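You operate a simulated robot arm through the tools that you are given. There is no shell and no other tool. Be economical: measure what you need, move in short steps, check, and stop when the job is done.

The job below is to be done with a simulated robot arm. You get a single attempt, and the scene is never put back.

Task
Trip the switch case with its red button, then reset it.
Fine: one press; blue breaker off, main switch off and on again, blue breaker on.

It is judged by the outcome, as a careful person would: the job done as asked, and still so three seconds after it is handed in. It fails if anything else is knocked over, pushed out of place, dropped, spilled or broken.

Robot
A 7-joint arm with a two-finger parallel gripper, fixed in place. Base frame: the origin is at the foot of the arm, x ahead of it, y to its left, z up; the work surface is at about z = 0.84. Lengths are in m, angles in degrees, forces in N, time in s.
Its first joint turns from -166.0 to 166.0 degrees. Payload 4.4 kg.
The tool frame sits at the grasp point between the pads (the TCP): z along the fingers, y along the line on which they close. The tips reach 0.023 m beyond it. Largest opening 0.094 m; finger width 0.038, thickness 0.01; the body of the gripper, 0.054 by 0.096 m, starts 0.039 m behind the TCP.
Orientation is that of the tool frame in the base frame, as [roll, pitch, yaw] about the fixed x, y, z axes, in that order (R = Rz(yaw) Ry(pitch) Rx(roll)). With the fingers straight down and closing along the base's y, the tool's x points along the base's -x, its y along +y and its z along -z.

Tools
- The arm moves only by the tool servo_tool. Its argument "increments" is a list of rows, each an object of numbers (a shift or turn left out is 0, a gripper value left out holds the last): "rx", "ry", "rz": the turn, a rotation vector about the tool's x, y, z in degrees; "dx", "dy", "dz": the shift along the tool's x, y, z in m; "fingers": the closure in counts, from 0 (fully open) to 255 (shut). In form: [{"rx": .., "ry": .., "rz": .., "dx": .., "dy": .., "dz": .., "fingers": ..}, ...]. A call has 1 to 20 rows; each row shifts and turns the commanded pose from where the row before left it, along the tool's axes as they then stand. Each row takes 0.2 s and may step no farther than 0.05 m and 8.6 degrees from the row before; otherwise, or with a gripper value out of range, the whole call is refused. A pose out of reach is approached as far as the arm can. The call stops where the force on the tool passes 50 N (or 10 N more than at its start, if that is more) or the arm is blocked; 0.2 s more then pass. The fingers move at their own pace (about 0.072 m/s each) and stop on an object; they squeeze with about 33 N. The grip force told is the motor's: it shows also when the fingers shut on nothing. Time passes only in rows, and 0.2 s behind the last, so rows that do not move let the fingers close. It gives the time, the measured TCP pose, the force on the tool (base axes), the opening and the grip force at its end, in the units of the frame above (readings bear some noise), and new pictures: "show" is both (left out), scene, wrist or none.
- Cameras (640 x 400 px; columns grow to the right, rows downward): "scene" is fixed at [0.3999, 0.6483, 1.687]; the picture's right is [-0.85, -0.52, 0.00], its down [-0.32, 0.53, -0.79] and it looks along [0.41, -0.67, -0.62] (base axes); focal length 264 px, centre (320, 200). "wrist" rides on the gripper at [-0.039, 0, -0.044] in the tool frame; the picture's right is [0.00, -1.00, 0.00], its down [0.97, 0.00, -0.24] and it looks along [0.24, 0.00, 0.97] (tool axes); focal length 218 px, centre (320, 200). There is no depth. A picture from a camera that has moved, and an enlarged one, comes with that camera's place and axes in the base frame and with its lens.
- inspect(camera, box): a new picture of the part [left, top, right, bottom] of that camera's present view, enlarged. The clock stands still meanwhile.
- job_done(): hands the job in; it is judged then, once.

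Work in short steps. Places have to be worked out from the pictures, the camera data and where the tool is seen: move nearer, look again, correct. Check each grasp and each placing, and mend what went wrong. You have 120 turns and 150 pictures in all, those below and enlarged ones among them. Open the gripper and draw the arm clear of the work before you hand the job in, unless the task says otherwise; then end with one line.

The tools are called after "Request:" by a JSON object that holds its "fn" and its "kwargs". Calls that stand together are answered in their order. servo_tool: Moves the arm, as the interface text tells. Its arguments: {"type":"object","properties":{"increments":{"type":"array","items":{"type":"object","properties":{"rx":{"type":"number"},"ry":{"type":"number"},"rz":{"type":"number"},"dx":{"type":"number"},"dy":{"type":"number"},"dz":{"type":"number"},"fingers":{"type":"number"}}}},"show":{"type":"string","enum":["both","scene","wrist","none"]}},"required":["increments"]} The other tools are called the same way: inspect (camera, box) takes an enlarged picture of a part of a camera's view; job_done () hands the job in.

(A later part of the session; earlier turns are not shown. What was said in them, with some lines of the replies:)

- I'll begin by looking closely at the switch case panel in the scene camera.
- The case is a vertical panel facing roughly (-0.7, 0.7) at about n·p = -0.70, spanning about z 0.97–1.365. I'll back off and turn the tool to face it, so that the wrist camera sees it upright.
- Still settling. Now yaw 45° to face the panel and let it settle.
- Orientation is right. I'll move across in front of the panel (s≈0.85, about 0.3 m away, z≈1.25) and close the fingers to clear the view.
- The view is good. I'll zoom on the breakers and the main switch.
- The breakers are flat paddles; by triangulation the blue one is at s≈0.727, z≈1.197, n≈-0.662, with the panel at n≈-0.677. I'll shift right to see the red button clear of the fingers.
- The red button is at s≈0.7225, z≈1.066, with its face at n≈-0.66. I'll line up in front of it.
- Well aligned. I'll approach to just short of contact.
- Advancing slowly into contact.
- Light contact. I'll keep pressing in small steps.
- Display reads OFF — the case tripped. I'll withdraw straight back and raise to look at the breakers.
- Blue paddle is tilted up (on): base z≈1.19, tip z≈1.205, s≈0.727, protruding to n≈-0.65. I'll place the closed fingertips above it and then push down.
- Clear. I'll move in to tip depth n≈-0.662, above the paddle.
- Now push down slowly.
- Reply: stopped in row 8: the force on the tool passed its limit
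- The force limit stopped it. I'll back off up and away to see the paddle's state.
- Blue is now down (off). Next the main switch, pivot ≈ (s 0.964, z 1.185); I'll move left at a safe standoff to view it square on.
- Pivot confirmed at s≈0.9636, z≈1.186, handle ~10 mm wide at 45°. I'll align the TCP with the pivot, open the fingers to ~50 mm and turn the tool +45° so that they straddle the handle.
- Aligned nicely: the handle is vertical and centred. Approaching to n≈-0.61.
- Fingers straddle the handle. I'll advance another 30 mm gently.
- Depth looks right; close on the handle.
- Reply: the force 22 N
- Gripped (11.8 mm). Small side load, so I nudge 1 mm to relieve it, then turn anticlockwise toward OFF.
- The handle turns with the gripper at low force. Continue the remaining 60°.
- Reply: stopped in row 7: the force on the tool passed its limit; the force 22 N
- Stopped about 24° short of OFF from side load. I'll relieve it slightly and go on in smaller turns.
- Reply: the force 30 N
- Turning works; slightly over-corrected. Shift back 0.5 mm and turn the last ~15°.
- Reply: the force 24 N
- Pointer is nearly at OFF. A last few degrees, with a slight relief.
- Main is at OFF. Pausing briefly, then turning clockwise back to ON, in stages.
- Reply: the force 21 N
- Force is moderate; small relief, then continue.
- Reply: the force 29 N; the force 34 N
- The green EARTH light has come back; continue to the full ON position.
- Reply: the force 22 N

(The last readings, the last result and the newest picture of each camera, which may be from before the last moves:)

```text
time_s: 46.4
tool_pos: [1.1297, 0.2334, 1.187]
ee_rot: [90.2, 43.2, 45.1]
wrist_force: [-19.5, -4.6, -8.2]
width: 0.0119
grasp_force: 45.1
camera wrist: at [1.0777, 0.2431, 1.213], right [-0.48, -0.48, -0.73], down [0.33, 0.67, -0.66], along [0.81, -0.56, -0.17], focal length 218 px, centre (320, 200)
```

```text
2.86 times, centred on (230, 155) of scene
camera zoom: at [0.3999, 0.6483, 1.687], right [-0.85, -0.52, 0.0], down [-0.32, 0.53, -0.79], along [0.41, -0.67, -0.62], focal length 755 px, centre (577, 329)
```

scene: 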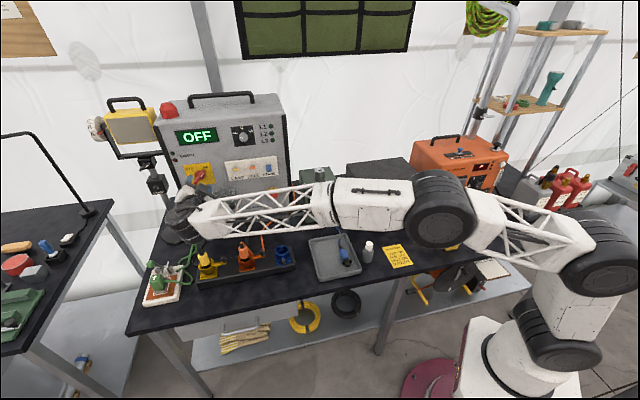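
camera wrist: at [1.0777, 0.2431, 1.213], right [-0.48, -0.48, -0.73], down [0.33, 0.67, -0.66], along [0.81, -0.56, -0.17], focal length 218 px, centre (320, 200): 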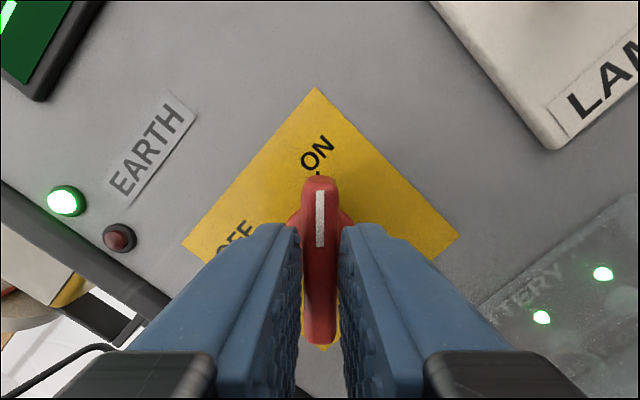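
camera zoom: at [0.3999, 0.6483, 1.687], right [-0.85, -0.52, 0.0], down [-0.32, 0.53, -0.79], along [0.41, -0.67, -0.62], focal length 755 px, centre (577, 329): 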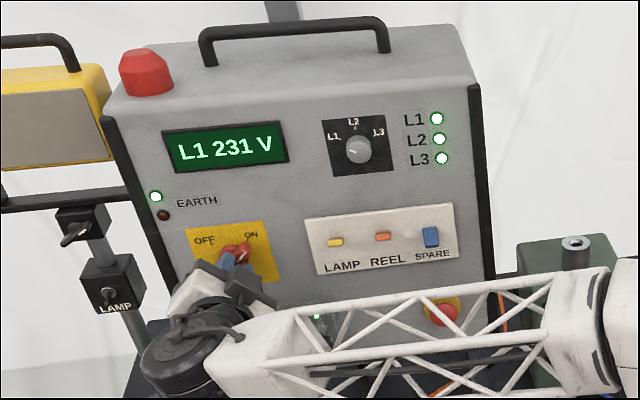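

Supply is restored (L1 231 V). Release the handle, back off, and level the tool again.

Request:
{"fn": "servo_tool", "kwargs": {"increments": [{"fingers": 110}, {}, {"dz": -0.02}, {"dz": -0.04}, {"dz": -0.04}, {"dz": -0.04, "fingers": 255}, {"rz": -7.8}, {"rz": -7.8}, {"rz": -7.8}, {"rz": -7.8}, {"rz": -7.8}, {"rz": -7.8}, {}, {}], "show": "wrist"}}

Request:
{"fn": "inspect", "kwargs": {"camera": "scene", "box": [150, 85, 310, 225]}}

```text
time_s: 49.4
tool_pos: [1.0306, 0.3323, 1.1865]
ee_rot: [-175.5, 89.8, 139.7]
wrist_force: [-0.2, 0.4, -0.3]
width: 0.0
grasp_force: 33.1
camera wrist: at [0.9988, 0.3623, 1.2261], right [-0.71, -0.71, 0.0], down [-0.17, 0.17, -0.97], along [0.69, -0.68, -0.24], focal length 218 px, centre (320, 200)
```

wrist: 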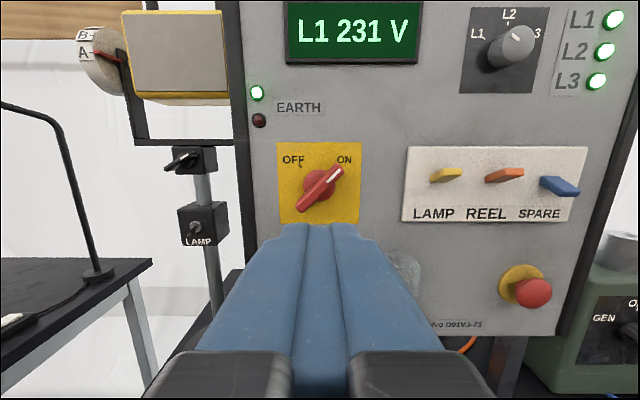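

```text
2.86 times, centred on (230, 155) of scene
camera zoom: at [0.3999, 0.6483, 1.687], right [-0.85, -0.52, 0.0], down [-0.32, 0.53, -0.79], along [0.41, -0.67, -0.62], focal length 755 px, centre (577, 329)
```

zoom: 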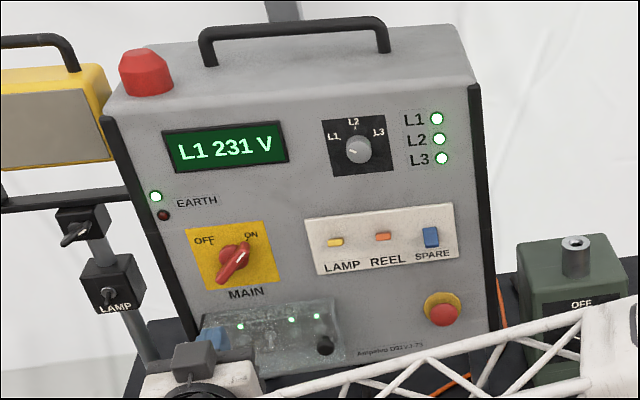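

Main is ON. Now go back to the blue breaker, below its paddle (s≈0.728, TCP z≈1.141).

Request:
{"fn": "servo_tool", "kwargs": {"increments": [{"dy": -0.04, "dx": 0.0075}, {"dy": -0.04, "dx": 0.0075}, {"dy": -0.04, "dx": 0.0075}, {"dy": -0.04, "dx": 0.0075}, {"dy": -0.04, "dx": 0.0075}, {"dy": -0.0357, "dx": 0.008}, {"dz": 0.04}, {"dz": 0.04}, {"dz": 0.025}, {}, {}], "show": "wrist"}}

```text
time_s: 51.8
tool_pos: [0.939, 0.092, 1.1414]
ee_rot: [175.2, 89.8, 130.4]
wrist_force: [0.0, -0.3, 0.0]
width: 0.0
grasp_force: 32.6
camera wrist: at [0.9069, 0.1213, 1.1805], right [-0.71, -0.71, 0.0], down [-0.17, 0.17, -0.97], along [0.69, -0.68, -0.24], focal length 218 px, centre (320, 200)
```

wrist: 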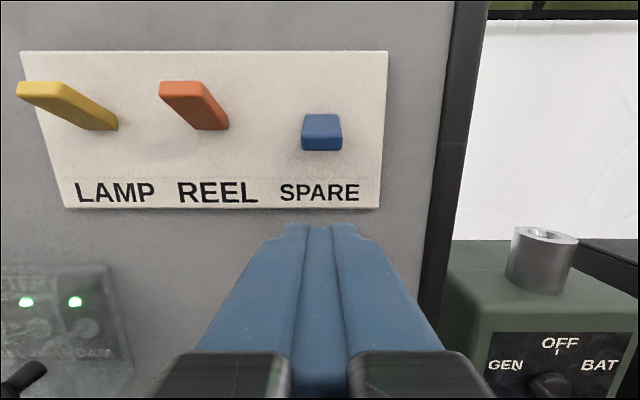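

Centred and about 2 cm below the paddle. Advance to depth.

Request:
{"fn": "servo_tool", "kwargs": {"increments": [{"dz": 0.014}, {"dz": 0.014}, {"dz": 0.012}, {}, {}], "show": "wrist"}}

```text
time_s: 53.0
tool_pos: [0.968, 0.0634, 1.1412]
ee_rot: [175.7, 89.8, 130.8]
wrist_force: [-0.8, -0.8, 0.5]
width: 0.0
grasp_force: 33.0
camera wrist: at [0.9353, 0.0928, 1.18], right [-0.71, -0.71, 0.0], down [-0.17, 0.17, -0.97], along [0.69, -0.68, -0.24], focal length 218 px, centre (320, 200)
```

wrist: 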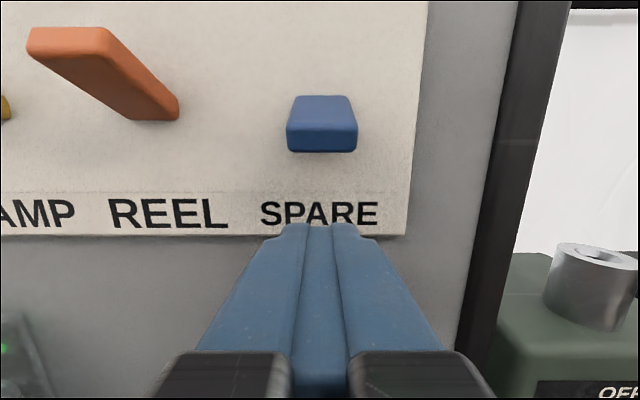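

Now push up slowly.

Request:
{"fn": "servo_tool", "kwargs": {"increments": [{"dx": -0.006}, {"dx": -0.006}, {"dx": -0.006}, {"dx": -0.005}, {"dx": -0.004}, {"dx": -0.004}, {"dx": -0.003}, {}], "show": "wrist"}}

```text
time_s: 54.8
tool_pos: [0.9676, 0.0637, 1.1745]
ee_rot: [179.6, 89.8, 134.8]
wrist_force: [-0.6, -0.4, -3.4]
width: 0.0
grasp_force: 33.0
camera wrist: at [0.935, 0.0929, 1.2134], right [-0.71, -0.71, 0.0], down [-0.17, 0.17, -0.97], along [0.69, -0.68, -0.24], focal length 218 px, centre (320, 200)
```

wrist: 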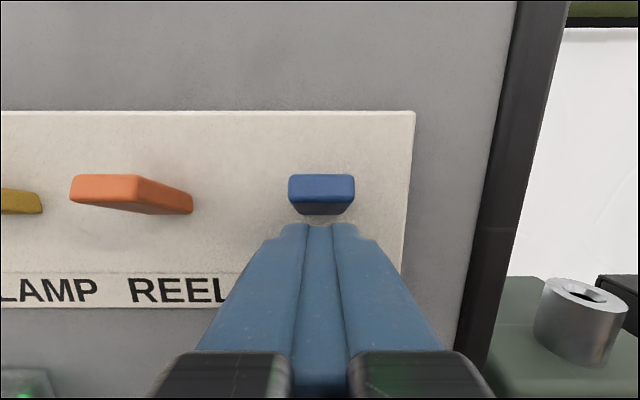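

The paddle appears level with the orange one. I'll back away and check.

Request:
{"fn": "servo_tool", "kwargs": {"increments": [{"dx": -0.002}, {}, {"dx": 0.015}, {"dz": -0.03}, {"dz": -0.04}, {"dz": -0.04}, {}, {}], "show": "wrist"}}

Request:
{"fn": "inspect", "kwargs": {"camera": "wrist", "box": [120, 80, 440, 260]}}

Request:
{"fn": "inspect", "kwargs": {"camera": "scene", "box": [150, 85, 310, 225]}}

```text
time_s: 56.6
tool_pos: [0.889, 0.1404, 1.1623]
ee_rot: [174.9, 89.8, 130.0]
wrist_force: [0.0, 0.4, 0.2]
width: 0.0001
grasp_force: 33.6
camera wrist: at [0.8573, 0.1698, 1.2014], right [-0.71, -0.71, 0.0], down [-0.17, 0.17, -0.97], along [0.69, -0.68, -0.24], focal length 218 px, centre (320, 200)
```

wrist: 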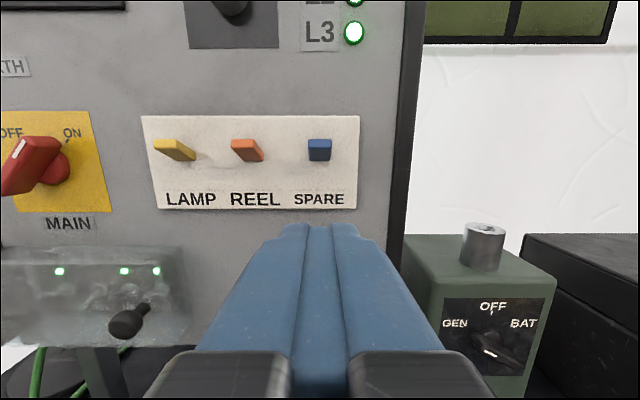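

```text
2.00 times, centred on (280, 170) of wrist
camera zoom: at [0.8573, 0.1698, 1.2014], right [-0.71, -0.71, 0.0], down [-0.17, 0.17, -0.97], along [0.69, -0.68, -0.24], focal length 436 px, centre (400, 260)
```

zoom: 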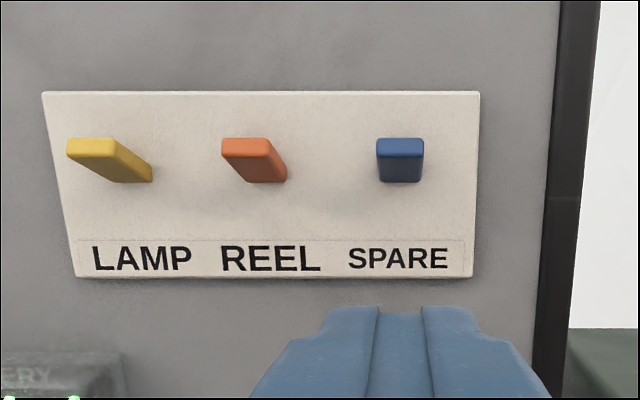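

```text
2.86 times, centred on (230, 155) of scene
camera zoom: at [0.3999, 0.6483, 1.687], right [-0.85, -0.52, 0.0], down [-0.32, 0.53, -0.79], along [0.41, -0.67, -0.62], focal length 755 px, centre (577, 329)
```

zoom: 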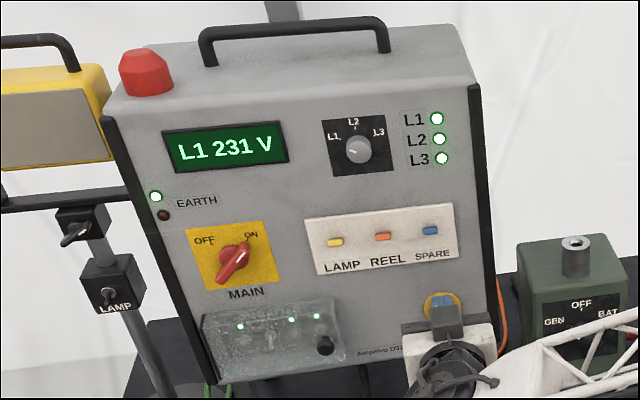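

Everything is back to the on state: the blue paddle is aligned with the others, main is ON and the display reads 231 V. I'll draw clear and open the gripper.

Request:
{"fn": "servo_tool", "kwargs": {"increments": [{"dz": -0.04, "dx": -0.02}, {"dz": -0.04, "dx": -0.03}, {"dx": -0.04, "fingers": 0}, {"dx": -0.04, "dy": -0.02}, {"dx": -0.04, "dy": -0.03}, {"dx": -0.04, "dy": -0.03}, {}, {}], "show": "scene"}}

Request:
{"fn": "inspect", "kwargs": {"camera": "scene", "box": [150, 85, 310, 225]}}

```text
time_s: 58.4
tool_pos: [0.7753, 0.1406, 1.3725]
ee_rot: [179.4, 89.7, 134.6]
wrist_force: [0.1, -0.5, 0.2]
width: 0.0939
grasp_force: 0.0
```

scene: 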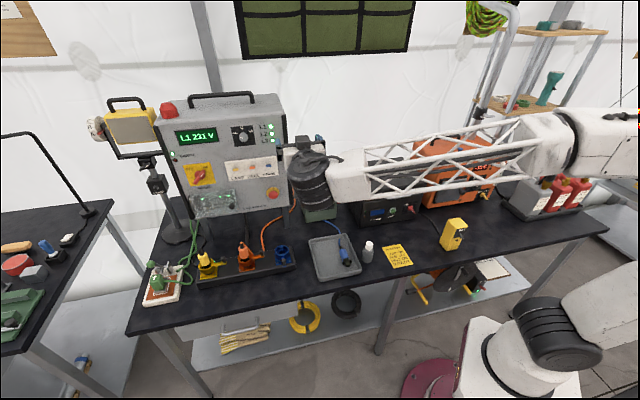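

```text
2.86 times, centred on (230, 155) of scene
camera zoom: at [0.3999, 0.6483, 1.687], right [-0.85, -0.52, 0.0], down [-0.32, 0.53, -0.79], along [0.41, -0.67, -0.62], focal length 755 px, centre (577, 329)
```

zoom: 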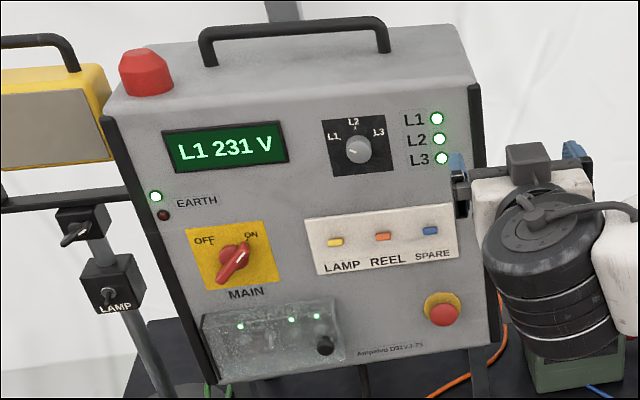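

The arm is clear, the gripper is open and the panel is fully restored, so I'm handing the job in.

Request:
{"fn": "job_done", "kwargs": {}}

```text
The job is handed in.
```

I tripped the switch case with one press of its red button. I then reset it in the order you gave: blue breaker off, main switch off and on again, blue breaker on. The display reads L1 231 V again.
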